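You operate a simulated robot arm through the tools that you are given. There is no shell and no other tool. Be economical: measure what you need, move in short steps, check, and stop when the job is done.

You run a simulated robot arm. Do the job below in one go: nothing can be reset, and whatever is moved stays where it is left.

## Task
Open the tea canister and the sugar tin, ready for tea.
Fine: hold the air key in till the red button is up, lift the canister lid; the tin's lid goes on the door side leaf, the sugar scoop in the tin.

Only the result counts: the job must be done as asked and must still hold three seconds after the hand-in. Knocking over, shifting, dropping, spilling or breaking anything else fails it. Lids that push on must go on centred and level and be pressed home; caps that screw on are set level and turned clockwise until they are tight.

## Robot
A 6-joint arm with a two-finger parallel gripper, fixed in place. Base frame: the origin is at the foot of the arm, x ahead of it, y to its left, z up; the work surface is at about z = 0.749. Readings come in m, degrees, newtons and seconds.
With the tool pointing down near the work surface it reaches from about 0.18 to 0.84 m from the base axis. Its first joint turns from -166.0 to 166.0 degrees. Payload 3.91 kg.
Tool frame: the origin (TCP) lies between the finger pads and is the grasp point; the fingertips stand 0.03 m ahead of it; z points along the fingers, y is the line along which they close. The gripper opens to 0.11 m. The fingers are 0.02 m wide and 0.01 m thick; the gripper's body (0.048 by 0.112 m) begins 0.055 m behind the TCP.
Orientation is that of the tool frame in the base frame, as a unit quaternion [w, x, y, z]. With the fingers straight down and closing along the base's y, the tool's x points along the base's -x, its y along +y and its z along -z.

## Interface
- The arm moves only by the tool move_arm. Its argument "commands" is a list of rows, each a list of 7 numbers: the shift along the tool's x, y, z in m, then the turn, a rotation vector about the tool's x, y, z in degrees, then the closure, from 0 (fully open) to 1 (shut). In form: [[dx, dy, dz, wx, wy, wz, jaw], ...]. A call has 1 to 12 rows; each row is the pose to reach, as a shift and turn from the pose commanded when the call began, along the tool's axes at that moment. A row lasts 0.2 s, in which the tool goes at most 0.05 m and 8.6 degrees; a call with a longer step from one row to the next is refused whole, and so is a gripper value outside its range. A pose out of reach is approached as far as the arm can. The call stops where the force on the tool passes 90 N (or 10 N more than at its start, if that is more) or the arm is blocked; 0.2 s more then pass. The fingers move at their own pace (about 0.108 m/s each) and stop on an object; they squeeze with about 27 N. The grip force told is the motor's: it shows also when the fingers shut on nothing. Time passes only in rows, and 0.2 s behind the last, so rows that repeat a pose let the fingers close. The reply holds the time, the measured pose of the TCP, the force on the tool along the base axes, the opening and the grip force, in the units named above and with some noise.
- Cameras (640 x 400 px; columns grow to the right, rows downward): "scene" is fixed at [0.2207, -0.499, 1.4052]; the picture's right is [0.75, -0.67, 0.00], its down [-0.54, -0.61, -0.58] and it looks along [0.38, 0.43, -0.82] (base axes); focal length 214 px, centre (320, 200). "wrist" rides on the gripper at [-0.036, 0, -0.057] in the tool frame; the picture's right is [0.00, -1.00, 0.00], its down [0.97, 0.00, -0.24] and it looks along [0.24, 0.00, 0.97] (tool axes); focal length 218 px, centre (320, 200). There is no depth. A picture from a camera that has moved, and an enlarged one, comes with that camera's place and axes in the base frame and with its lens.
- capture(camera): a new picture of that camera. It takes no simulated time.
- move_column(by): slides the trunk up (or, below 0, down) by that many m; the arm rides with it, the base frame stays. It gives what a move gives, with no picture.
- close_up(camera, box): a new picture of the part [left, top, right, bottom] of that camera's present view, enlarged. It takes no simulated time.
- hand_in(): hands the job in; it is judged then, once.

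Go step by step. Nothing tells you positions but the pictures and the camera data: compare them with the known pose of the tool, close in by small moves and look again before you grip or let go. The budget is 120 turns and 84 pictures, counting those below and the enlarged ones. Unless the task says otherwise, let go and move clear before handing in, and close with one line.

The tools are called after "Request:" by a JSON object that holds its "fn" and its "kwargs". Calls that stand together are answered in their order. move_arm: Moves the arm, as the interface text tells. Its arguments: {"type":"object","properties":{"commands":{"type":"array","items":{"type":"array","items":{"type":"number"}}}},"required":["commands"]} The other tools are called the same way: move_column (by) slides the trunk up or down; capture (camera) takes a picture; close_up (camera, box) takes an enlarged picture of a part of a camera's view; hand_in () hands the job in.

At the start:

```text
time: 0.0
position: [0.3978, -0.2074, 1.2067]
ee_rot: [0.0, 0.0, 1.0, -0.001]
force: [-0.2, -0.3, -1.4]
width: 0.11
grasp_force: 0.0
trunk travel left (down, up): [-0.425, 0.115]
```

scene: 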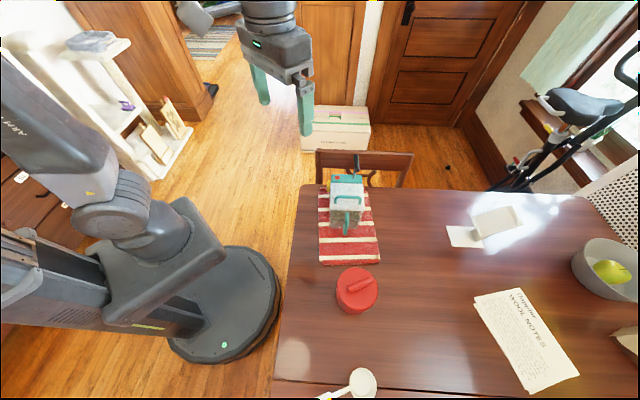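
wrist: 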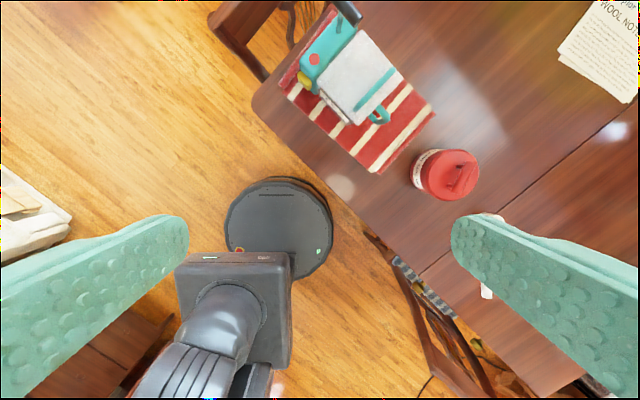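

I see a canister with a teal top and red button on a striped mat, a red-lidded tin, and a scoop near the bottom edge. I'll look closer at each.

Request:
{"fn": "close_up", "kwargs": {"camera": "scene", "box": [290, 150, 410, 270]}}

Request:
{"fn": "close_up", "kwargs": {"camera": "scene", "box": [270, 250, 430, 400]}}

Request:
{"fn": "close_up", "kwargs": {"camera": "scene", "box": [430, 190, 640, 400]}}

Request:
{"fn": "close_up", "kwargs": {"camera": "wrist", "box": [250, 0, 490, 200]}}

```text
3.33 times, centred on (350, 210) of scene
camera zoom: at [0.2207, -0.499, 1.4052], right [0.75, -0.67, 0.0], down [-0.54, -0.61, -0.58], along [0.38, 0.43, -0.82], focal length 715 px, centre (220, 167)
```

zoom: 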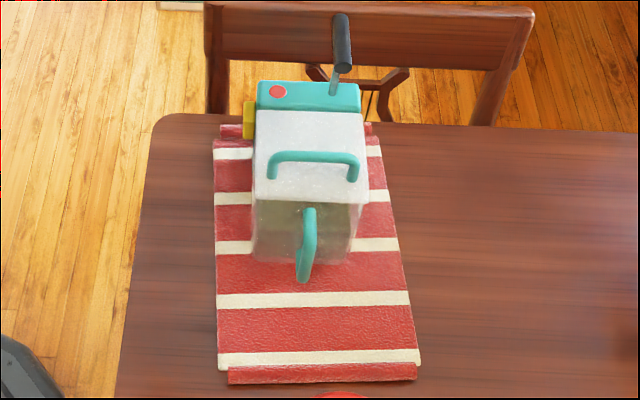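

```text
2.67 times, centred on (350, 325) of scene
camera zoom: at [0.2207, -0.499, 1.4052], right [0.75, -0.67, 0.0], down [-0.54, -0.61, -0.58], along [0.38, 0.43, -0.82], focal length 572 px, centre (240, -133)
```

zoom: 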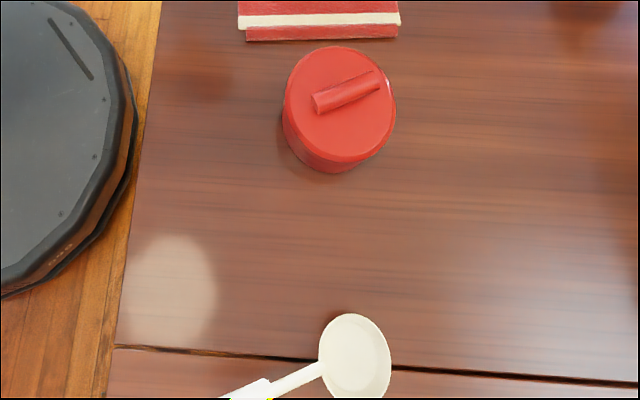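

```text
1.90 times, centred on (535, 295) of scene
camera zoom: at [0.2207, -0.499, 1.4052], right [0.75, -0.67, 0.0], down [-0.54, -0.61, -0.58], along [0.38, 0.43, -0.82], focal length 408 px, centre (-90, 19)
```

zoom: 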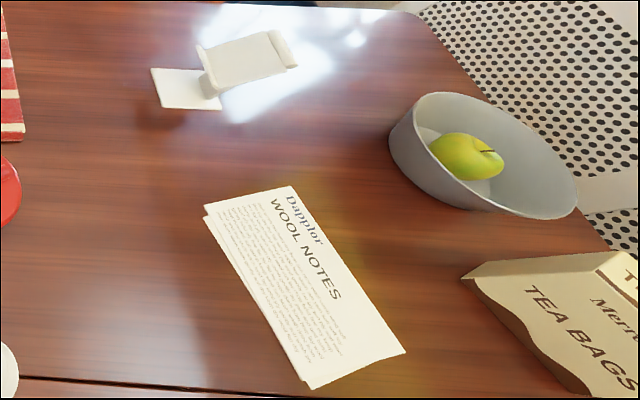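

```text
2.00 times, centred on (370, 100) of wrist
camera zoom: at [0.4341, -0.2073, 1.2631], right [0.0, -1.0, 0.0], down [-0.97, 0.0, 0.24], along [-0.24, 0.0, -0.97], focal length 436 px, centre (220, 400)
```

zoom: 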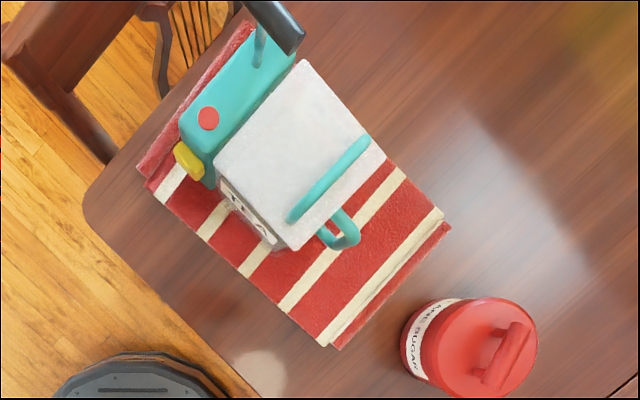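

The canister (yellow side key, red button, teal lid bar) is near (0.53, -0.26), top about 0.885. The tin is near (0.375, -0.46). I'll turn the hand in line with the canister and look down on it.

Request:
{"fn": "move_arm", "kwargs": {"commands": [[-0.027, -0.005, 0.021, 0, 0, -8, 0], [-0.053, -0.01, 0.042, 0, 0, -16, 0], [-0.08, -0.015, 0.063, 0, 0, -24, 0], [-0.107, -0.02, 0.084, 0, 0, -32, 0], [-0.133, -0.025, 0.105, 0, 0, -40, 0], [-0.16, -0.03, 0.126, 0, 0, -47, 0], [-0.16, -0.03, 0.126, 0, 0, -47, 0]]}}

Request:
{"fn": "capture", "kwargs": {"camera": "wrist"}}

Request:
{"fn": "capture", "kwargs": {"camera": "scene"}}

```text
time: 1.6
position: [0.5593, -0.2369, 1.0796]
ee_rot: [0.0, -0.399, 0.917, -0.001]
force: [-0.6, 0.5, 0.4]
width: 0.11
grasp_force: 0.0
trunk travel left (down, up): [-0.425, 0.115]
```

```text
77 pictures are left
camera wrist: at [0.5839, -0.2101, 1.1368], right [0.73, -0.68, 0.0], down [-0.66, -0.71, 0.24], along [-0.16, -0.18, -0.97], focal length 218 px, centre (320, 200)
```

wrist: 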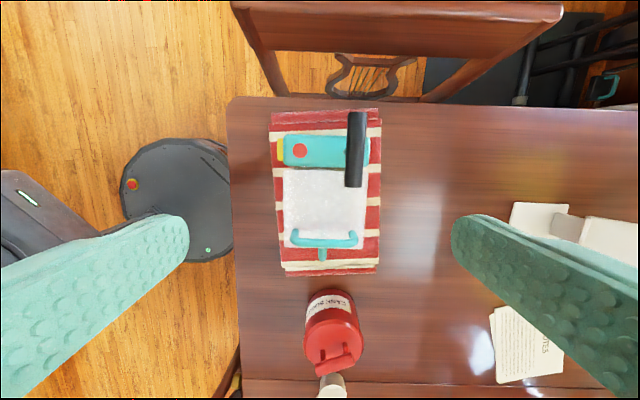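

```text
76 pictures are left
```

scene: 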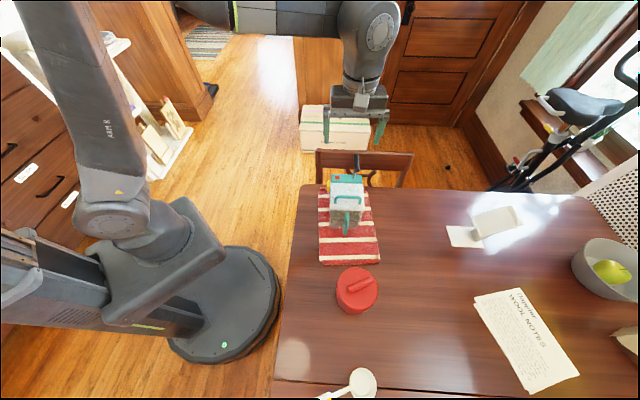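

Request:
{"fn": "close_up", "kwargs": {"camera": "wrist", "box": [240, 100, 400, 280]}}

Request:
{"fn": "close_up", "kwargs": {"camera": "wrist", "box": [200, 270, 600, 400]}}

```text
2.22 times, centred on (320, 190) of wrist
camera zoom: at [0.5839, -0.2101, 1.1368], right [0.73, -0.68, 0.0], down [-0.66, -0.71, 0.24], along [-0.16, -0.18, -0.97], focal length 485 px, centre (320, 222)
```

zoom: 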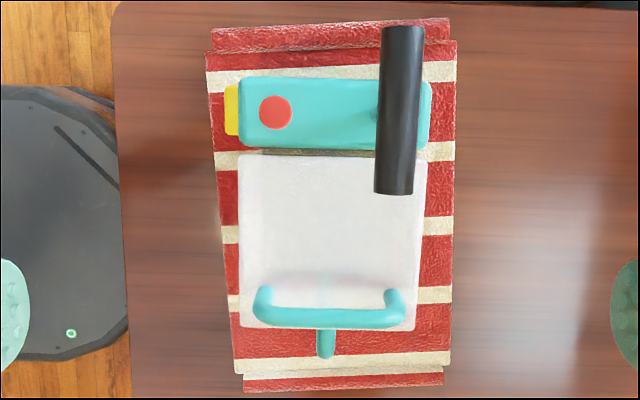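

```text
1.60 times, centred on (400, 335) of wrist
camera zoom: at [0.5839, -0.2101, 1.1368], right [0.73, -0.68, 0.0], down [-0.66, -0.71, 0.24], along [-0.16, -0.18, -0.97], focal length 349 px, centre (192, -16)
```

zoom: 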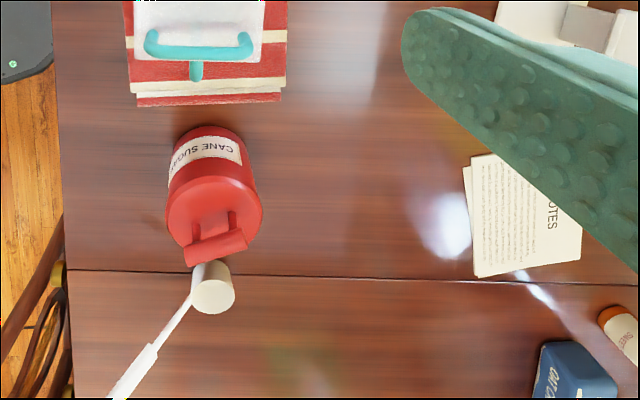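

The canister's housing has a yellow key at its left end, the red button on top and a black pump T-handle above it. I want a side view of the key before pressing it, so I'll tilt the hand in from the left.

Request:
{"fn": "move_arm", "kwargs": {"commands": [[-0.0065, 0.034, 0.0075, 7.5, 0, 0, 0], [-0.013, 0.068, 0.015, 15, 0, 0, 0], [-0.0195, 0.102, 0.0225, 22.5, 0, 0, 0], [-0.026, 0.136, 0.03, 30, 0, 0, 0], [-0.0325, 0.17, 0.0375, 37.5, 0, 0, 0], [-0.039, 0.205, 0.045, 45, 0, 0, 0], [-0.039, 0.205, 0.045, 45, 0, 0, 0]]}}

Request:
{"fn": "capture", "kwargs": {"camera": "wrist"}}

```text
time: 3.2
position: [0.4339, -0.0674, 1.036]
ee_rot: [0.152, -0.369, 0.847, -0.35]
force: [0.0, 0.3, 0.2]
width: 0.11
grasp_force: 0.1
trunk travel left (down, up): [-0.425, 0.115]
```

```text
73 pictures are left
camera wrist: at [0.4299, -0.0131, 1.0762], right [0.52, -0.48, 0.71], down [-0.79, -0.59, 0.17], along [0.34, -0.64, -0.69], focal length 218 px, centre (320, 200)
```

wrist: 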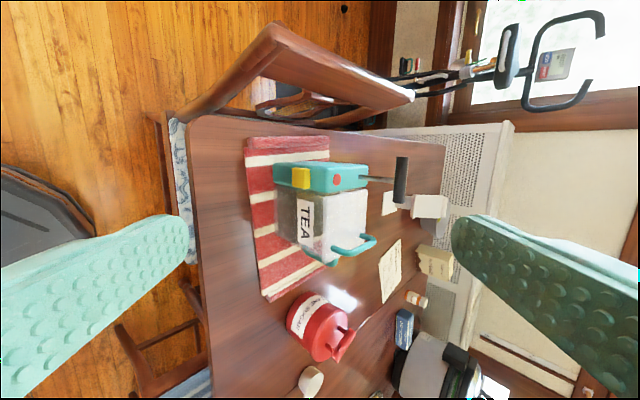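

Request:
{"fn": "close_up", "kwargs": {"camera": "wrist", "box": [240, 130, 420, 300]}}

Request:
{"fn": "close_up", "kwargs": {"camera": "wrist", "box": [260, 260, 440, 400]}}

```text
2.35 times, centred on (330, 215) of wrist
camera zoom: at [0.4299, -0.0131, 1.0762], right [0.52, -0.48, 0.71], down [-0.79, -0.59, 0.17], along [0.34, -0.64, -0.69], focal length 514 px, centre (296, 165)
```

zoom: 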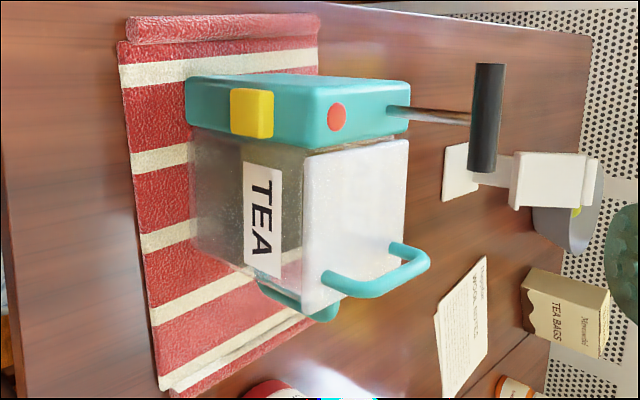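

```text
2.86 times, centred on (350, 330) of wrist
camera zoom: at [0.4299, -0.0131, 1.0762], right [0.52, -0.48, 0.71], down [-0.79, -0.59, 0.17], along [0.34, -0.64, -0.69], focal length 624 px, centre (234, -171)
```

zoom: 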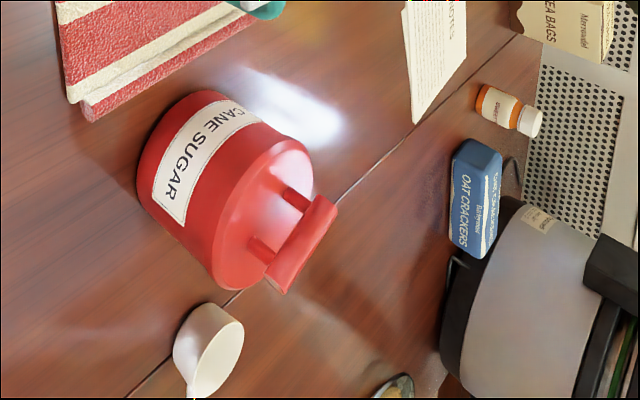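

The key spans about z 0.82–0.86 at roughly (0.543, -0.176), too wide across the housing to pinch, so I'll press it with shut fingers from the left. First I go to a standoff.

Request:
{"fn": "move_arm", "kwargs": {"commands": [[0.001, 0.013, 0.035, -5, 0, 0, 1], [0.002, 0.026, 0.07, -10, 0, 0, 1], [0.003, 0.039, 0.105, -15, 0, 0, 1], [0.004, 0.052, 0.14, -20, 0, 0, 1], [0.0046, 0.0645, 0.1744, -25, 0, 0, 1], [0.0046, 0.0645, 0.1744, -25, 0, 0, 1]]}}

Request:
{"fn": "capture", "kwargs": {"camera": "wrist"}}

Request:
{"fn": "close_up", "kwargs": {"camera": "scene", "box": [290, 150, 410, 270]}}

```text
time: 4.6
position: [0.4888, -0.1268, 0.8675]
ee_rot: [0.069, -0.393, 0.903, -0.16]
force: [0.5, -0.6, -0.2]
width: 0.0
grasp_force: 26.7
trunk travel left (down, up): [-0.425, 0.115]
```

```text
70 pictures are left
camera wrist: at [0.5002, -0.0879, 0.9205], right [0.69, -0.64, 0.34], down [-0.72, -0.65, 0.23], along [0.08, -0.4, -0.91], focal length 218 px, centre (320, 200)
```

wrist: 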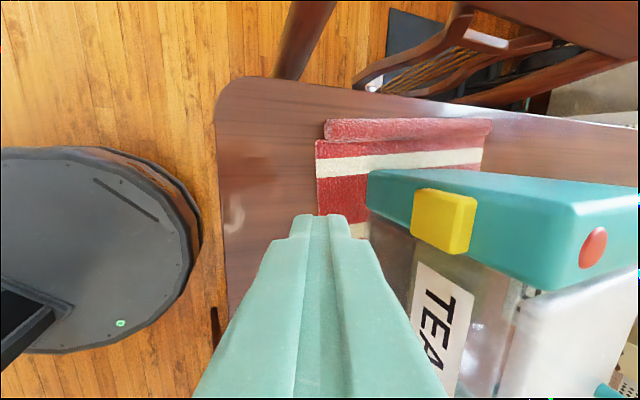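

```text
3.33 times, centred on (350, 210) of scene
camera zoom: at [0.2207, -0.499, 1.4052], right [0.75, -0.67, 0.0], down [-0.54, -0.61, -0.58], along [0.38, 0.43, -0.82], focal length 715 px, centre (220, 167)
```

zoom: 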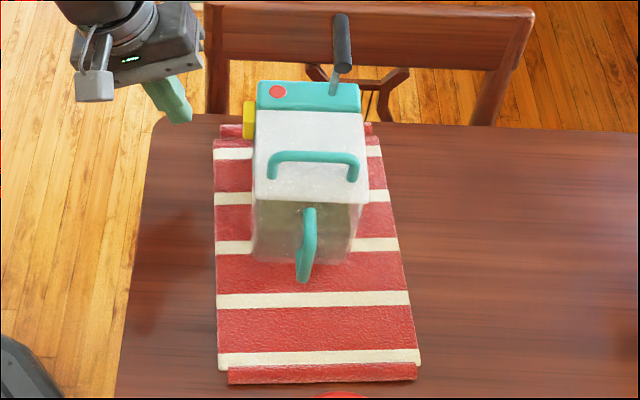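

The key's face confirms at about (0.5425, -0.175, 0.843) and my fingertips are in line with it. I'll close most of the ~5 cm gap.

Request:
{"fn": "move_arm", "kwargs": {"commands": [[-0.0014, -0.019, 0.007, 0, 0, 0, 1], [-0.0014, -0.0385, 0.014, 0, 0, 0, 1], [-0.0014, -0.0432, 0.0157, 0, 0, 0, 1]]}}

Request:
{"fn": "capture", "kwargs": {"camera": "wrist"}}

```text
time: 5.4
position: [0.5227, -0.1559, 0.8669]
ee_rot: [0.07, -0.393, 0.903, -0.159]
force: [-0.2, -0.6, -0.3]
width: 0.0
grasp_force: 27.0
trunk travel left (down, up): [-0.425, 0.115]
```

```text
68 pictures are left
camera wrist: at [0.5335, -0.116, 0.9204], right [0.69, -0.64, 0.34], down [-0.72, -0.65, 0.23], along [0.08, -0.4, -0.91], focal length 218 px, centre (320, 200)
```

wrist: 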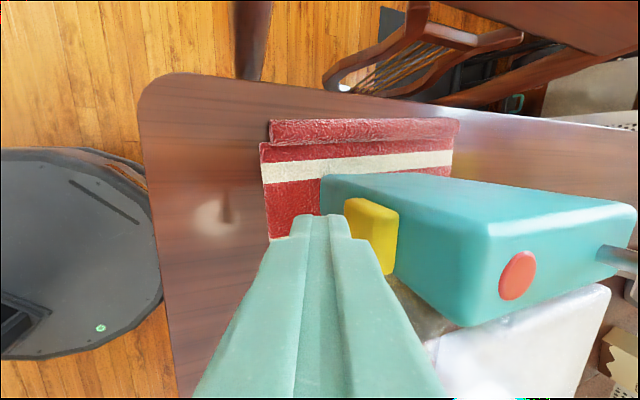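

The fingertip is just short of the key, so I'll advance in small steps and watch the force.

Request:
{"fn": "move_arm", "kwargs": {"commands": [[0, -0.0019, 0.0007, 0, 0, 0, 1], [0, -0.0038, 0.0014, 0, 0, 0, 1], [0, -0.0056, 0.002, 0, 0, 0, 1]]}}

Request:
{"fn": "capture", "kwargs": {"camera": "wrist"}}

```text
time: 6.2
position: [0.5281, -0.1604, 0.8661]
ee_rot: [0.069, -0.393, 0.903, -0.159]
force: [-0.1, 0.7, 0.0]
width: 0.0001
grasp_force: 26.9
trunk travel left (down, up): [-0.425, 0.115]
```

```text
67 pictures are left
camera wrist: at [0.5379, -0.1199, 0.9198], right [0.69, -0.64, 0.34], down [-0.72, -0.65, 0.23], along [0.08, -0.4, -0.91], focal length 218 px, centre (320, 200)
```

wrist: 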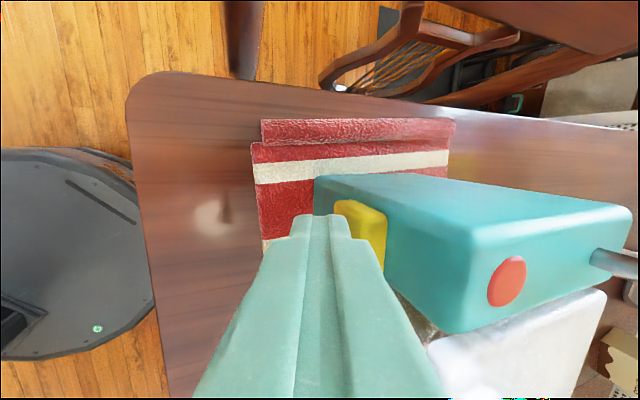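

No contact force yet, so I continue a few mm.

Request:
{"fn": "move_arm", "kwargs": {"commands": [[0, -0.0014, 0.0005, 0, 0, 0, 1], [0, -0.0028, 0.001, 0, 0, 0, 1]]}}

Request:
{"fn": "close_up", "kwargs": {"camera": "wrist", "box": [240, 140, 560, 340]}}

```text
time: 6.8
position: [0.5296, -0.1611, 0.8655]
ee_rot: [0.069, -0.392, 0.903, -0.159]
force: [-1.1, 0.7, -0.5]
width: 0.0002
grasp_force: 26.8
trunk travel left (down, up): [-0.425, 0.115]
```

```text
2.00 times, centred on (400, 240) of wrist
camera zoom: at [0.5403, -0.1218, 0.9195], right [0.69, -0.64, 0.34], down [-0.72, -0.65, 0.23], along [0.08, -0.4, -0.91], focal length 436 px, centre (160, 120)
```

zoom: 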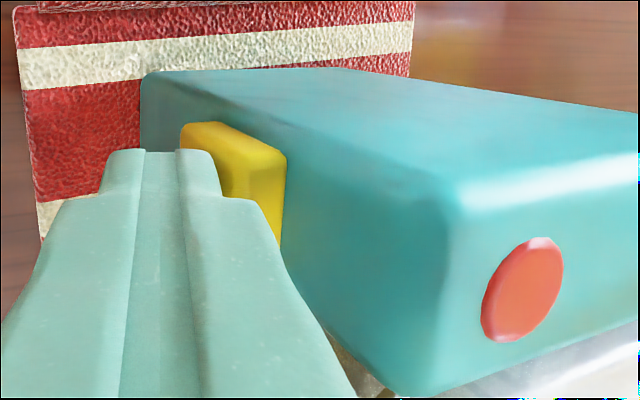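

Force is starting to show (~1 N), so contact is at hand. I'll press on in small steps.

Request:
{"fn": "move_arm", "kwargs": {"commands": [[0, -0.0014, 0.0005, 0, 0, 0, 1], [0, -0.0024, 0.0009, 0, 0, 0, 1]]}}

Request:
{"fn": "close_up", "kwargs": {"camera": "wrist", "box": [240, 140, 560, 340]}}

```text
time: 7.4
position: [0.5292, -0.1628, 0.8671]
ee_rot: [0.07, -0.391, 0.904, -0.16]
force: [-0.4, 1.5, -1.1]
width: 0.0001
grasp_force: 27.0
trunk travel left (down, up): [-0.425, 0.115]
```

```text
2.00 times, centred on (400, 240) of wrist
camera zoom: at [0.5415, -0.1239, 0.9199], right [0.69, -0.64, 0.34], down [-0.72, -0.65, 0.23], along [0.08, -0.4, -0.91], focal length 436 px, centre (160, 120)
```

zoom: 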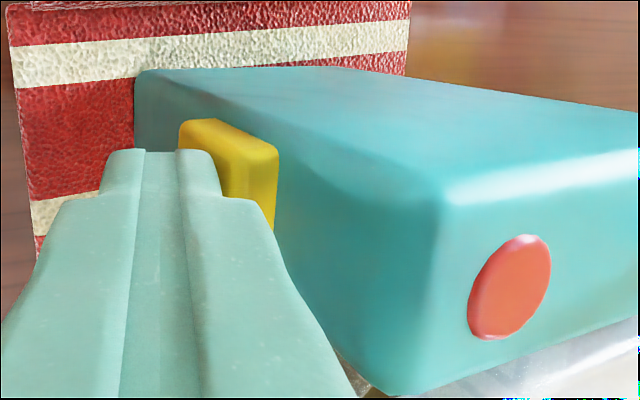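

The key is going in with the finger at only ~2 N, and the canister is steady on the mat. I'll press further and hold.

Request:
{"fn": "move_arm", "kwargs": {"commands": [[0, -0.0014, 0.0005, 0, 0, 0, 1], [0, -0.0028, 0.001, 0, 0, 0, 1], [0, -0.0028, 0.001, 0, 0, 0, 1]]}}

Request:
{"fn": "close_up", "kwargs": {"camera": "wrist", "box": [240, 140, 560, 340]}}

```text
time: 8.2
position: [0.5338, -0.1652, 0.8668]
ee_rot: [0.07, -0.393, 0.903, -0.159]
force: [-1.9, 2.3, 0.3]
width: 0.0
grasp_force: 26.8
trunk travel left (down, up): [-0.425, 0.115]
```

```text
2.00 times, centred on (400, 240) of wrist
camera zoom: at [0.5445, -0.1259, 0.9198], right [0.69, -0.64, 0.34], down [-0.72, -0.65, 0.23], along [0.08, -0.4, -0.91], focal length 436 px, centre (160, 120)
```

zoom: 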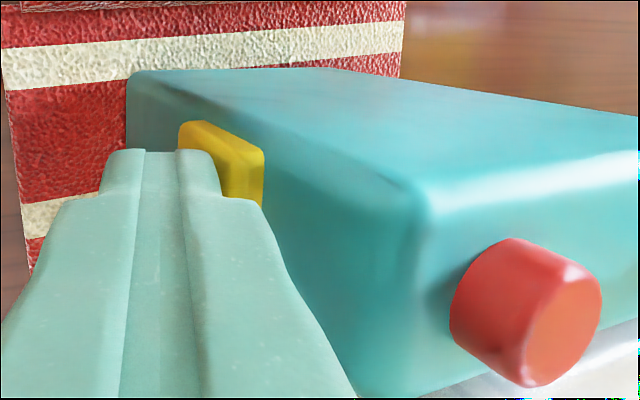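

The red button is coming up. I'll keep holding until it stops rising.

Request:
{"fn": "move_arm", "kwargs": {"commands": [[0, 0, 0, 0, 0, 0, 1], [0, 0, 0, 0, 0, 0, 1], [0, 0, 0, 0, 0, 0, 1], [0, 0, 0, 0, 0, 0, 1], [0, 0, 0, 0, 0, 0, 1], [0, 0, 0, 0, 0, 0, 1], [0, 0, 0, 0, 0, 0, 1], [0, 0, 0, 0, 0, 0, 1], [0, 0, 0, 0, 0, 0, 1], [0, 0, 0, 0, 0, 0, 1]]}}

Request:
{"fn": "close_up", "kwargs": {"camera": "wrist", "box": [240, 140, 560, 340]}}

```text
time: 10.4
position: [0.5335, -0.1653, 0.867]
ee_rot: [0.069, -0.392, 0.903, -0.159]
force: [-1.5, 0.2, -0.1]
width: 0.0002
grasp_force: 27.2
trunk travel left (down, up): [-0.425, 0.115]
```

```text
2.00 times, centred on (400, 240) of wrist
camera zoom: at [0.5444, -0.1259, 0.9198], right [0.69, -0.64, 0.34], down [-0.72, -0.65, 0.23], along [0.08, -0.4, -0.91], focal length 436 px, centre (160, 120)
```

zoom: 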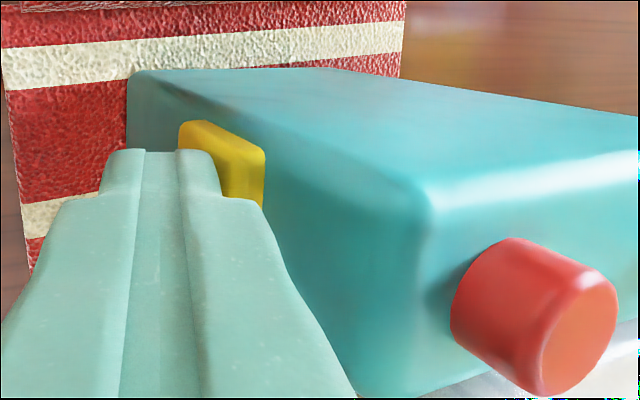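

The button rose slightly further. I'll hold once more to be sure it is fully up.

Request:
{"fn": "move_arm", "kwargs": {"commands": [[0, 0, 0, 0, 0, 0, 1], [0, 0, 0, 0, 0, 0, 1], [0, 0, 0, 0, 0, 0, 1], [0, 0, 0, 0, 0, 0, 1], [0, 0, 0, 0, 0, 0, 1], [0, 0, 0, 0, 0, 0, 1], [0, 0, 0, 0, 0, 0, 1], [0, 0, 0, 0, 0, 0, 1], [0, 0, 0, 0, 0, 0, 1], [0, 0, 0, 0, 0, 0, 1]]}}

Request:
{"fn": "close_up", "kwargs": {"camera": "wrist", "box": [240, 140, 560, 340]}}

```text
time: 12.6
position: [0.5339, -0.1646, 0.8668]
ee_rot: [0.069, -0.393, 0.903, -0.159]
force: [-1.2, 1.4, -0.1]
width: 0.0
grasp_force: 26.8
trunk travel left (down, up): [-0.425, 0.115]
```

```text
2.00 times, centred on (400, 240) of wrist
camera zoom: at [0.5444, -0.1259, 0.9198], right [0.69, -0.64, 0.34], down [-0.72, -0.65, 0.23], along [0.08, -0.4, -0.91], focal length 436 px, centre (160, 120)
```

zoom: 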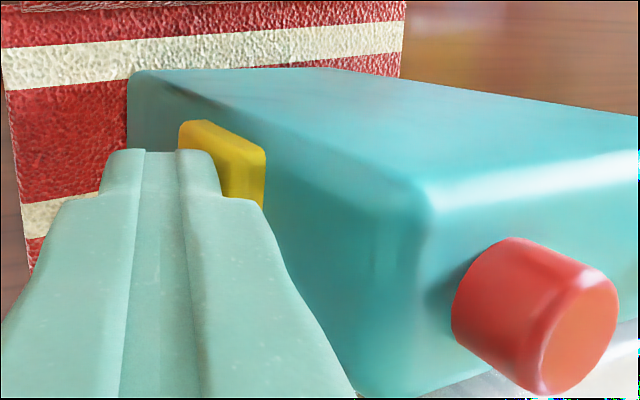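

The button is fully up and stable. I'll withdraw the way I came and look at the lid and hinge region.

Request:
{"fn": "move_arm", "kwargs": {"commands": [[0, 0.0376, -0.0137, 0, 0, 0, 1], [0, 0.075, -0.027, 0, 0, 0, 1], [0, 0.09, -0.07, 5, 0, 0, 0.5], [0, 0.095, -0.11, 10, 0, 0, 0], [0, 0.095, -0.11, 10, 0, 0, 0]]}}

Request:
{"fn": "capture", "kwargs": {"camera": "wrist"}}

```text
time: 13.8
position: [0.4405, -0.0798, 0.9393]
ee_rot: [0.104, -0.385, 0.886, -0.238]
force: [-0.5, 0.5, -0.2]
width: 0.1099
grasp_force: 0.0
trunk travel left (down, up): [-0.425, 0.115]
```

```text
61 pictures are left
camera wrist: at [0.4449, -0.0342, 0.989], right [0.63, -0.59, 0.5], down [-0.75, -0.63, 0.21], along [0.19, -0.51, -0.84], focal length 218 px, centre (320, 200)
```

wrist: 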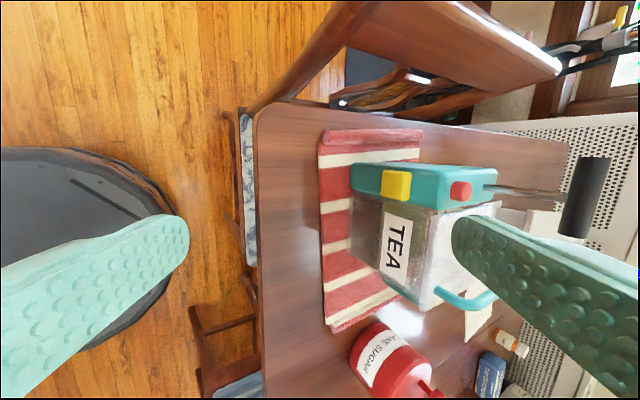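

Request:
{"fn": "close_up", "kwargs": {"camera": "wrist", "box": [340, 150, 520, 320]}}

```text
2.35 times, centred on (430, 235) of wrist
camera zoom: at [0.4449, -0.0342, 0.989], right [0.63, -0.59, 0.5], down [-0.75, -0.63, 0.21], along [0.19, -0.51, -0.84], focal length 514 px, centre (61, 118)
```

zoom: 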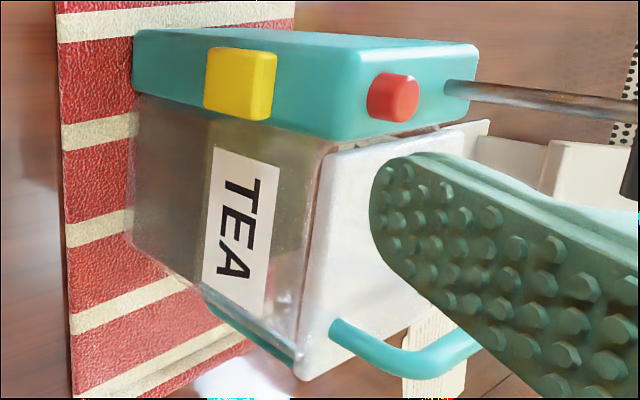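

The lid seems hinged along the housing side; its bar is centred near (0.513, -0.292, 0.901). I'll go upright, cross over high, and turn the fingers to straddle the bar.

Request:
{"fn": "move_arm", "kwargs": {"commands": [[0, -0.014, -0.024, -8, 0, 0, 0.5], [0, -0.028, -0.048, -16, 0, 0, 0.5], [0, -0.042, -0.072, -24, 0, 0, 0.5], [0, -0.058, -0.1, -30, 0, 0, 0.5]]}}

Request:
{"fn": "move_arm", "kwargs": {"commands": [[0.009, -0.018, 0, 0, 0, 8.2, 0.5], [0.019, -0.036, 0, 0, 0, 16.4, 0.5], [0.028, -0.054, 0, 0, 0, 24.6, 0.5], [0.038, -0.072, 0, 0, 0, 32.8, 0.5], [0.048, -0.09, 0, 0, 0, 41, 0.5], [0.057, -0.108, 0, 0, 0, 49.2, 0.5], [0.067, -0.126, 0, 0, 0, 57.4, 0.5], [0.077, -0.144, 0, 0, 0, 65.6, 0.5], [0.086, -0.162, 0, 0, 0, 73.8, 0.5], [0.096, -0.18, 0, 0, 0, 82, 0.5], [0.1055, -0.198, 0, 0, 0, 90, 0.5], [0.1055, -0.198, 0, 0, 0, 90, 0.5]]}}

Request:
{"fn": "capture", "kwargs": {"camera": "wrist"}}

```text
time: 14.8
position: [0.4405, -0.0793, 1.0529]
ee_rot: [0.0, -0.399, 0.917, 0.001]
force: [-0.3, -0.3, -0.6]
width: 0.0549
grasp_force: 0.0
trunk travel left (down, up): [-0.425, 0.115]
```

```text
time: 17.4
position: [0.5143, -0.2916, 1.0528]
ee_rot: [0.001, 0.367, 0.93, 0.0]
force: [-1.2, -0.3, -0.4]
width: 0.0551
grasp_force: 0.0
trunk travel left (down, up): [-0.425, 0.115]
```

```text
59 pictures are left
camera wrist: at [0.5405, -0.3159, 1.1099], right [-0.68, -0.73, 0.0], down [-0.71, 0.66, 0.24], along [-0.18, 0.16, -0.97], focal length 218 px, centre (320, 200)
```

wrist: 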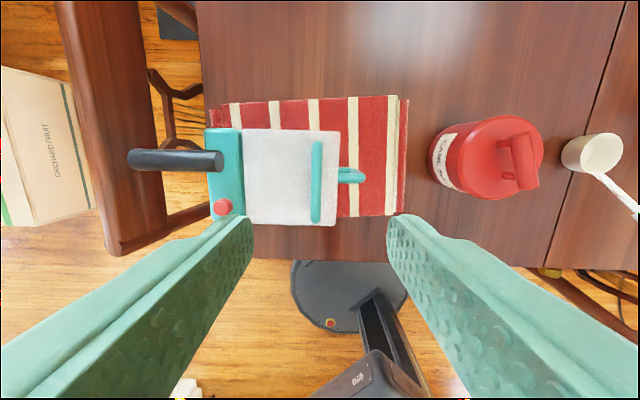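

The bar is centred between the fingers (within ~2 mm). I descend to straddle it and check.

Request:
{"fn": "move_arm", "kwargs": {"commands": [[0, 0.0025, 0.04, 0, 0, 0, 0.5], [0, 0.0025, 0.08, 0, 0, 0, 0.5], [0, 0.0025, 0.115, 0, 0, 0, 0.5], [0, 0.0025, 0.126, 0, 0, 0, 0.5]]}}

Request:
{"fn": "capture", "kwargs": {"camera": "wrist"}}

Request:
{"fn": "close_up", "kwargs": {"camera": "scene", "box": [290, 130, 410, 250]}}

```text
time: 18.4
position: [0.517, -0.2887, 0.9252]
ee_rot: [0.0, 0.367, 0.93, 0.0]
force: [0.7, 0.0, 0.6]
width: 0.0548
grasp_force: 0.1
trunk travel left (down, up): [-0.425, 0.115]
```

```text
58 pictures are left
camera wrist: at [0.543, -0.3131, 0.9825], right [-0.68, -0.73, 0.0], down [-0.71, 0.66, 0.24], along [-0.18, 0.16, -0.97], focal length 218 px, centre (320, 200)
```

wrist: 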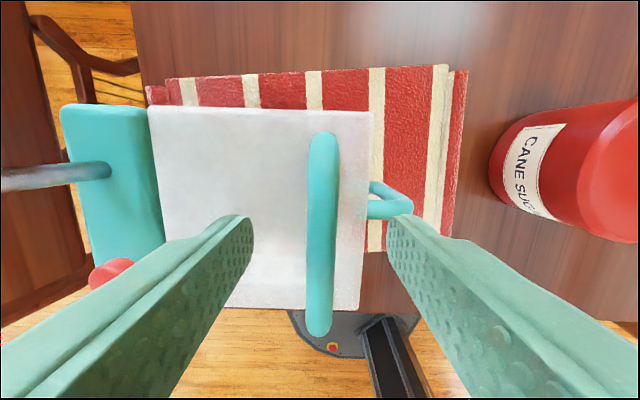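

```text
3.33 times, centred on (350, 190) of scene
camera zoom: at [0.2207, -0.499, 1.4052], right [0.75, -0.67, 0.0], down [-0.54, -0.61, -0.58], along [0.38, 0.43, -0.82], focal length 715 px, centre (220, 233)
```

zoom: 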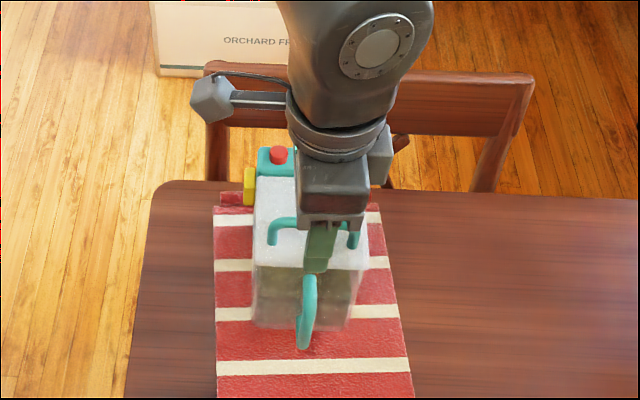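

The bar sits between the pads. Closing gently on it.

Request:
{"fn": "move_arm", "kwargs": {"commands": [[0, 0, 0, 0, 0, 0, 0.8], [0, 0, 0, 0, 0, 0, 1], [0, 0, 0, 0, 0, 0, 1], [0, 0, 0, 0, 0, 0, 1]]}}

Request:
{"fn": "move_arm", "kwargs": {"commands": [[0, 0, -0.003, 0, 0, 0, 1], [0, 0, -0.006, 0, 0, 0, 1], [0, 0, -0.01, 0, 0, 0, 1], [0, 0, -0.01, 0, 0, 0, 1]]}}

Request:
{"fn": "capture", "kwargs": {"camera": "wrist"}}

Request:
{"fn": "close_up", "kwargs": {"camera": "scene", "box": [290, 130, 410, 250]}}

```text
time: 19.4
position: [0.5161, -0.289, 0.9262]
ee_rot: [0.0, 0.367, 0.93, 0.0]
force: [1.8, 0.6, -0.2]
width: 0.009
grasp_force: 26.5
trunk travel left (down, up): [-0.425, 0.115]
```

```text
time: 20.4
position: [0.5151, -0.2885, 0.9381]
ee_rot: [-0.001, 0.367, 0.93, 0.001]
force: [1.2, 1.2, 0.7]
width: 0.0091
grasp_force: 26.5
trunk travel left (down, up): [-0.425, 0.115]
```

```text
56 pictures are left
camera wrist: at [0.5426, -0.3135, 0.9936], right [-0.68, -0.73, 0.0], down [-0.71, 0.66, 0.24], along [-0.18, 0.16, -0.97], focal length 218 px, centre (320, 200)
```

wrist: 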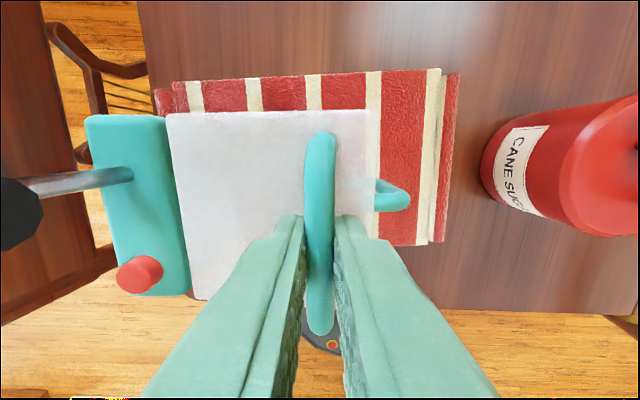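

```text
3.33 times, centred on (350, 190) of scene
camera zoom: at [0.2207, -0.499, 1.4052], right [0.75, -0.67, 0.0], down [-0.54, -0.61, -0.58], along [0.38, 0.43, -0.82], focal length 715 px, centre (220, 233)
```

zoom: 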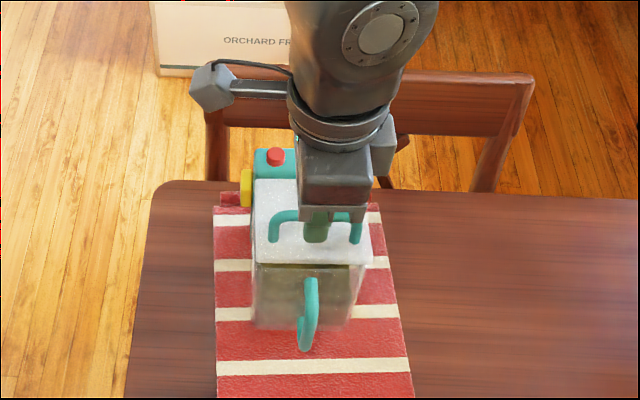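

The lid's front has lifted about 1 cm, so it is hinged at the housing. I'll check the canister hasn't shifted against my first close-up.

Request:
{"fn": "close_up", "kwargs": {"camera": "scene", "box": [290, 150, 410, 270]}}

Request:
{"fn": "close_up", "kwargs": {"camera": "wrist", "box": [60, 80, 420, 340]}}

```text
3.33 times, centred on (350, 210) of scene
camera zoom: at [0.2207, -0.499, 1.4052], right [0.75, -0.67, 0.0], down [-0.54, -0.61, -0.58], along [0.38, 0.43, -0.82], focal length 715 px, centre (220, 167)
```

zoom: 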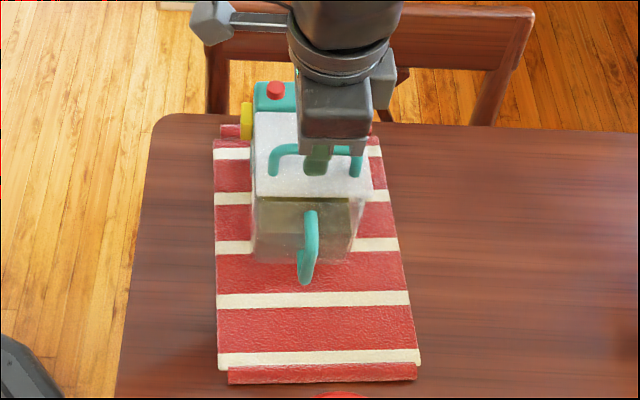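

```text
1.54 times, centred on (240, 210) of wrist
camera zoom: at [0.5426, -0.3135, 0.9936], right [-0.68, -0.73, 0.0], down [-0.71, 0.66, 0.24], along [-0.18, 0.16, -0.97], focal length 336 px, centre (443, 185)
```

zoom: 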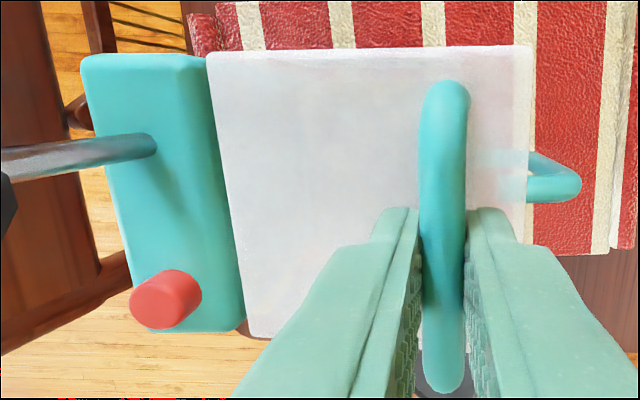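

The canister turned only ~1° when the pads aligned with the bar; no visible slide. I'll swing the lid back along its hinge arc, in stages.

Request:
{"fn": "move_arm", "kwargs": {"commands": [[0, 0.004, -0.0068, 2, 0, 0, 1], [0, 0.008, -0.0136, 4, 0, 0, 1], [0, 0.0128, -0.0195, 6, 0, 0, 1], [0, 0.0179, -0.0251, 8, 0, 0, 1], [0, 0.0179, -0.0251, 8, 0, 0, 1]]}}

Request:
{"fn": "close_up", "kwargs": {"camera": "scene", "box": [290, 150, 410, 270]}}

Request:
{"fn": "capture", "kwargs": {"camera": "wrist"}}

```text
time: 21.6
position: [0.5279, -0.2754, 0.9603]
ee_rot: [-0.026, 0.365, 0.928, -0.065]
force: [0.0, 1.6, -2.2]
width: 0.009
grasp_force: 27.3
trunk travel left (down, up): [-0.425, 0.115]
```

```text
3.33 times, centred on (350, 210) of scene
camera zoom: at [0.2207, -0.499, 1.4052], right [0.75, -0.67, 0.0], down [-0.54, -0.61, -0.58], along [0.38, 0.43, -0.82], focal length 715 px, centre (220, 167)
```

zoom: 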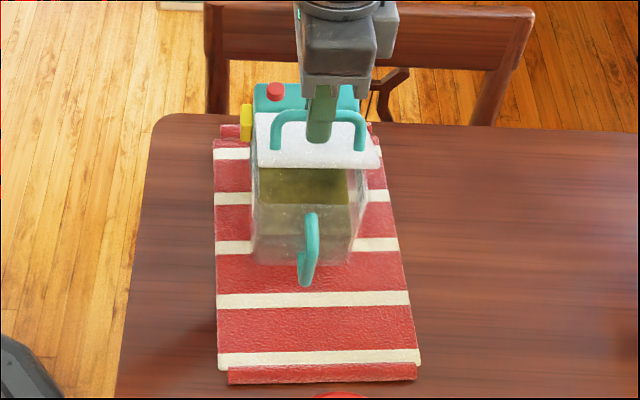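

```text
51 pictures are left
camera wrist: at [0.5601, -0.295, 1.0182], right [-0.68, -0.72, 0.14], down [-0.69, 0.69, 0.24], along [-0.27, 0.06, -0.96], focal length 218 px, centre (320, 200)
```

wrist: 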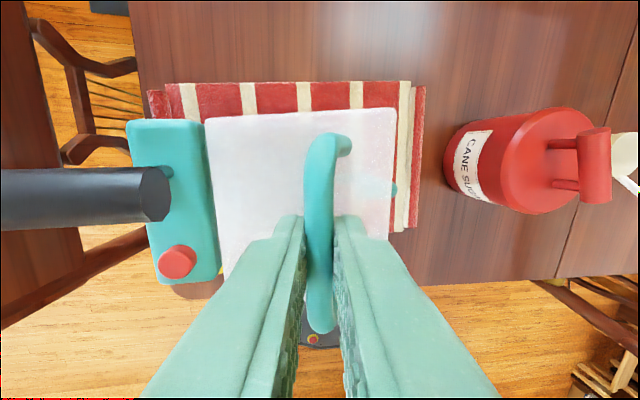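

The lid is at about 27° and moving freely, though the canister crept forward ~3 mm because my hinge estimate was slightly high. I'll correct the arc with more rearward motion and continue to about 56°.

Request:
{"fn": "move_arm", "kwargs": {"commands": [[0, 0.005, -0.005, 2, 0, 0, 1], [0, 0.0102, -0.0099, 4, 0, 0, 1], [0, 0.0164, -0.0148, 6, 0, 0, 1], [0, 0.0227, -0.0194, 8, 0, 0, 1], [0, 0.0298, -0.0234, 10, 0, 0, 1], [0, 0.037, -0.0271, 12, 0, 0, 1], [0, 0.037, -0.0271, 12, 0, 0, 1]]}}

Request:
{"fn": "close_up", "kwargs": {"camera": "scene", "box": [290, 150, 410, 270]}}

Request:
{"fn": "capture", "kwargs": {"camera": "wrist"}}

```text
time: 23.2
position: [0.5553, -0.2463, 0.9827]
ee_rot: [-0.065, 0.361, 0.916, -0.162]
force: [0.7, 0.9, -2.6]
width: 0.0088
grasp_force: 26.9
trunk travel left (down, up): [-0.425, 0.115]
```

```text
3.33 times, centred on (350, 210) of scene
camera zoom: at [0.2207, -0.499, 1.4052], right [0.75, -0.67, 0.0], down [-0.54, -0.61, -0.58], along [0.38, 0.43, -0.82], focal length 715 px, centre (220, 167)
```

zoom: 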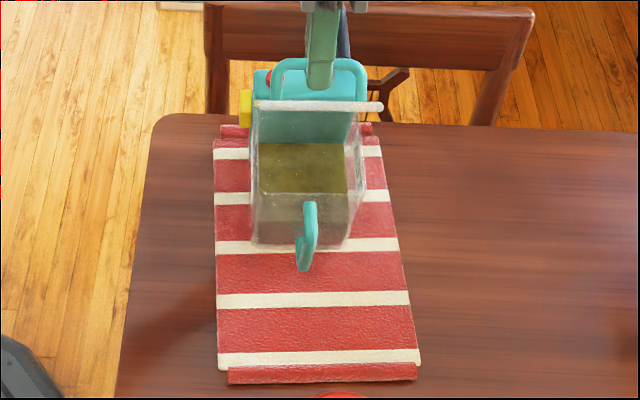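

```text
49 pictures are left
camera wrist: at [0.5951, -0.2569, 1.0366], right [-0.64, -0.69, 0.34], down [-0.65, 0.72, 0.23], along [-0.4, -0.08, -0.91], focal length 218 px, centre (320, 200)
```

wrist: 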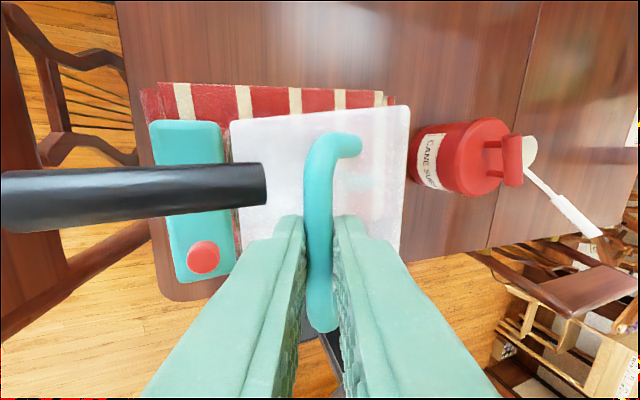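

The lid is near 55° open, but the canister's front seems to have moved in the picture; I need to see whether it slid or tilted before going on.

Request:
{"fn": "close_up", "kwargs": {"camera": "scene", "box": [320, 160, 380, 240]}}

Request:
{"fn": "close_up", "kwargs": {"camera": "wrist", "box": [120, 70, 440, 320]}}

```text
5.00 times, centred on (350, 200) of scene
camera zoom: at [0.2207, -0.499, 1.4052], right [0.75, -0.67, 0.0], down [-0.54, -0.61, -0.58], along [0.38, 0.43, -0.82], focal length 1072 px, centre (170, 200)
```

zoom: 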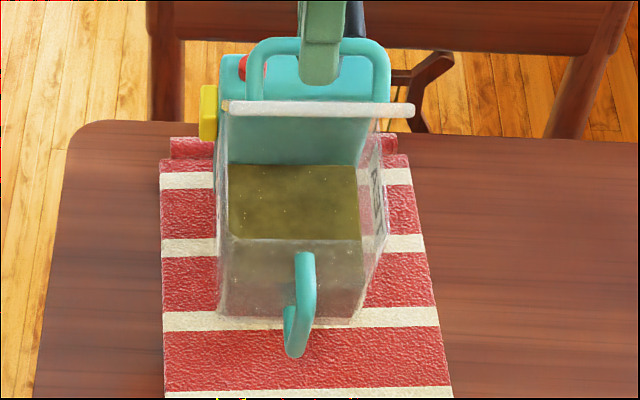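

```text
1.60 times, centred on (280, 195) of wrist
camera zoom: at [0.5951, -0.2569, 1.0366], right [-0.64, -0.69, 0.34], down [-0.65, 0.72, 0.23], along [-0.4, -0.08, -0.91], focal length 349 px, centre (384, 208)
```

zoom: 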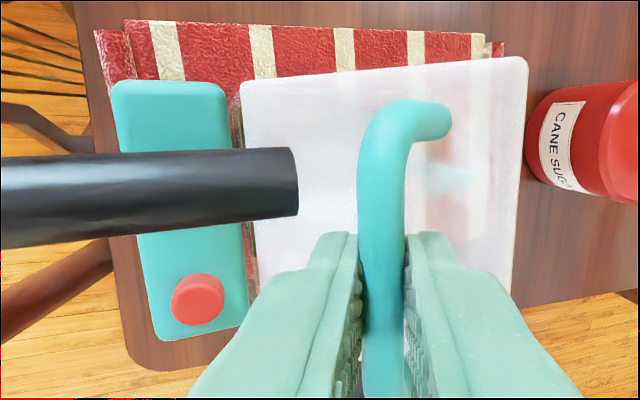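

The canister slid back about 17 mm (level, nothing spilled); I can draw it back later by its front handle. First I'll slacken the fingers slightly around the bar to learn if the lid holds by itself.

Request:
{"fn": "move_arm", "kwargs": {"commands": [[0, 0, 0, 0, 0, 0, 0.8], [0, 0, 0, 0, 0, 0, 0.8], [0, 0, 0, 0, 0, 0, 0.8]]}}

Request:
{"fn": "close_up", "kwargs": {"camera": "wrist", "box": [120, 70, 440, 320]}}

Request:
{"fn": "close_up", "kwargs": {"camera": "scene", "box": [320, 160, 380, 240]}}

```text
time: 24.0
position: [0.5545, -0.2471, 0.9843]
ee_rot: [-0.064, 0.362, 0.916, -0.162]
force: [0.7, -0.5, 0.6]
width: 0.0218
grasp_force: 0.2
trunk travel left (down, up): [-0.425, 0.115]
```

```text
1.60 times, centred on (280, 195) of wrist
camera zoom: at [0.5947, -0.2571, 1.0368], right [-0.64, -0.69, 0.34], down [-0.65, 0.72, 0.23], along [-0.4, -0.08, -0.91], focal length 349 px, centre (384, 208)
```

zoom: 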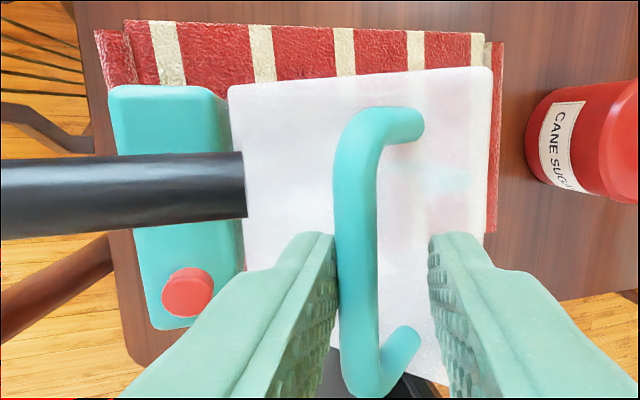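

```text
5.00 times, centred on (350, 200) of scene
camera zoom: at [0.2207, -0.499, 1.4052], right [0.75, -0.67, 0.0], down [-0.54, -0.61, -0.58], along [0.38, 0.43, -0.82], focal length 1072 px, centre (170, 200)
```

zoom: 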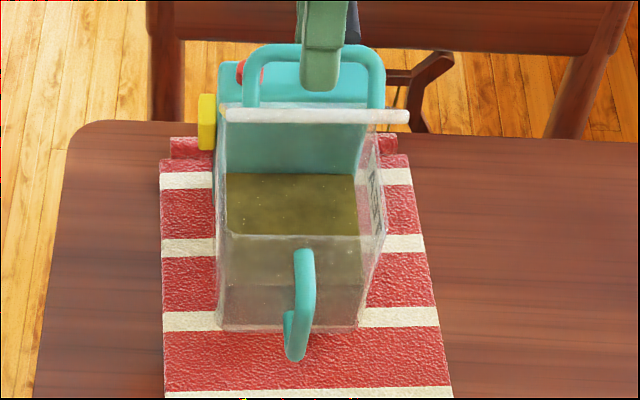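

The lid holds its own angle (about 50°), and the canister had only been strained back; it settled forward again on release. I'll re-centre on the bar and open it a little more in a short, properly tangent step.

Request:
{"fn": "move_arm", "kwargs": {"commands": [[0, 0.006, 0, 0, 0, 0, 0.8], [0, 0.006, 0, 0, 0, 0, 1], [0, 0.006, 0, 0, 0, 0, 1], [0, 0.0099, -0.0023, 2.7, 0, 0, 1], [0, 0.0138, -0.0046, 5.4, 0, 0, 1], [0, 0.0177, -0.0069, 8, 0, 0, 1], [0, 0.0177, -0.0069, 8, 0, 0, 1], [0, 0.0177, -0.0069, 8, 0, 0, 0.8], [0, 0.0177, -0.0069, 8, 0, 0, 0.8]]}}

Request:
{"fn": "capture", "kwargs": {"camera": "wrist"}}

Request:
{"fn": "close_up", "kwargs": {"camera": "scene", "box": [320, 160, 380, 240]}}

```text
time: 26.0
position: [0.5678, -0.2329, 0.9826]
ee_rot: [-0.089, 0.355, 0.903, -0.226]
force: [0.2, -0.3, -0.3]
width: 0.0217
grasp_force: 0.1
trunk travel left (down, up): [-0.425, 0.115]
```

```text
44 pictures are left
camera wrist: at [0.6135, -0.2376, 1.0341], right [-0.6, -0.65, 0.47], down [-0.63, 0.74, 0.21], along [-0.49, -0.17, -0.86], focal length 218 px, centre (320, 200)
```

wrist: 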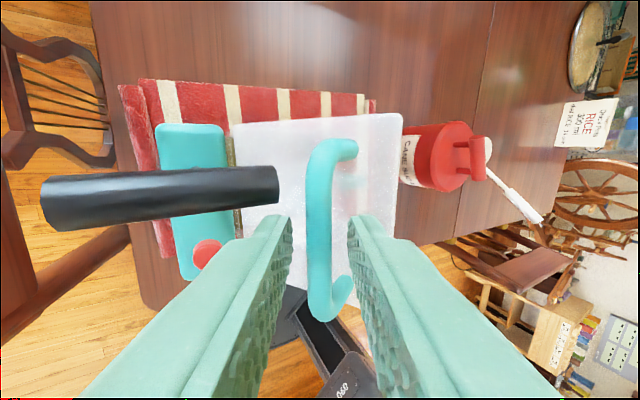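

```text
5.00 times, centred on (350, 200) of scene
camera zoom: at [0.2207, -0.499, 1.4052], right [0.75, -0.67, 0.0], down [-0.54, -0.61, -0.58], along [0.38, 0.43, -0.82], focal length 1072 px, centre (170, 200)
```

zoom: 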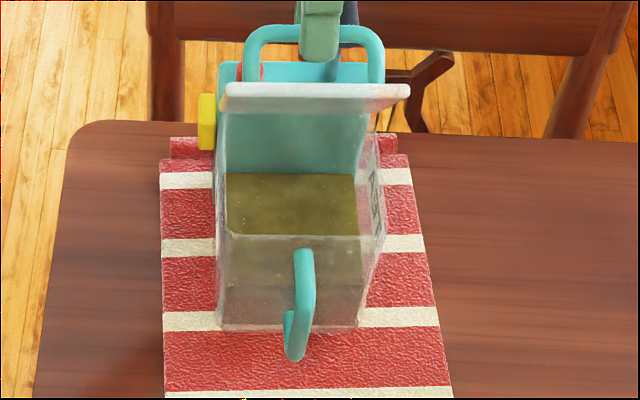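

That worked: the canister stayed put and the lid holds at about 60°. One more 5° step short of the pump handle, then I release and back out along the fingers.

Request:
{"fn": "move_arm", "kwargs": {"commands": [[0, 0, 0, 0, 0, 0, 1], [0, 0, 0, 0, 0, 0, 1], [0, 0.0037, -0.0022, 2.5, 0, 0, 1], [0, 0.0074, -0.0044, 5, 0, 0, 1], [0, 0.0074, -0.0044, 5, 0, 0, 1], [0, 0.0074, -0.0044, 5, 0, 0, 0.75], [0, 0.0074, -0.0044, 5, 0, 0, 0.75]]}}

Request:
{"fn": "move_arm", "kwargs": {"commands": [[0, 0, -0.03, 0, 0, 0, 0.75], [0, 0, -0.06, 0, 0, 0, 0.75], [0, 0, -0.09, 0, 0, 0, 0.75], [0, -0.02, -0.13, -8, 0, 0, 0.75], [0, -0.04, -0.16, -16, 0, 0, 0.75]]}}

Request:
{"fn": "capture", "kwargs": {"camera": "wrist"}}

Request:
{"fn": "close_up", "kwargs": {"camera": "scene", "box": [320, 160, 380, 240]}}

```text
time: 27.6
position: [0.5736, -0.2274, 0.9854]
ee_rot: [-0.104, 0.351, 0.892, -0.264]
force: [0.8, 0.1, 0.5]
width: 0.0275
grasp_force: 0.1
trunk travel left (down, up): [-0.425, 0.115]
```

```text
time: 28.8
position: [0.6078, -0.1883, 1.144]
ee_rot: [-0.055, 0.363, 0.92, -0.137]
force: [-0.2, -0.1, -0.4]
width: 0.0275
grasp_force: 0.1
trunk travel left (down, up): [-0.425, 0.115]
```

```text
42 pictures are left
camera wrist: at [0.6462, -0.2013, 1.199], right [-0.65, -0.7, 0.29], down [-0.66, 0.71, 0.23], along [-0.37, -0.04, -0.93], focal length 218 px, centre (320, 200)
```

wrist: 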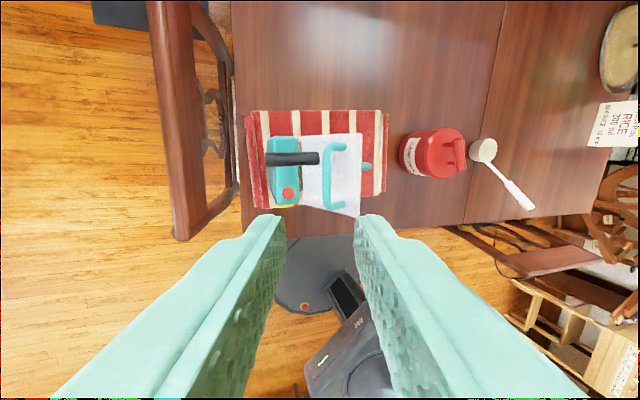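

```text
5.00 times, centred on (350, 200) of scene
camera zoom: at [0.2207, -0.499, 1.4052], right [0.75, -0.67, 0.0], down [-0.54, -0.61, -0.58], along [0.38, 0.43, -0.82], focal length 1072 px, centre (170, 200)
```

zoom: 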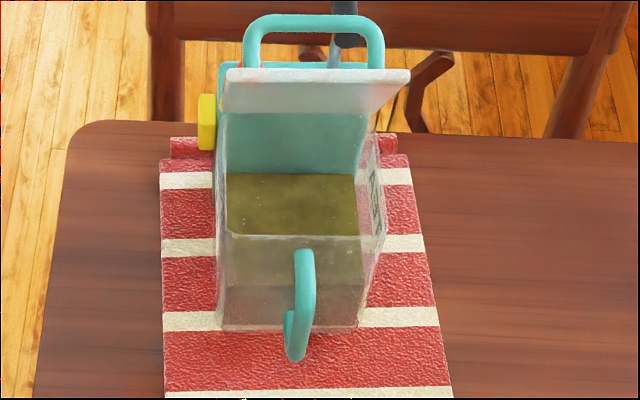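

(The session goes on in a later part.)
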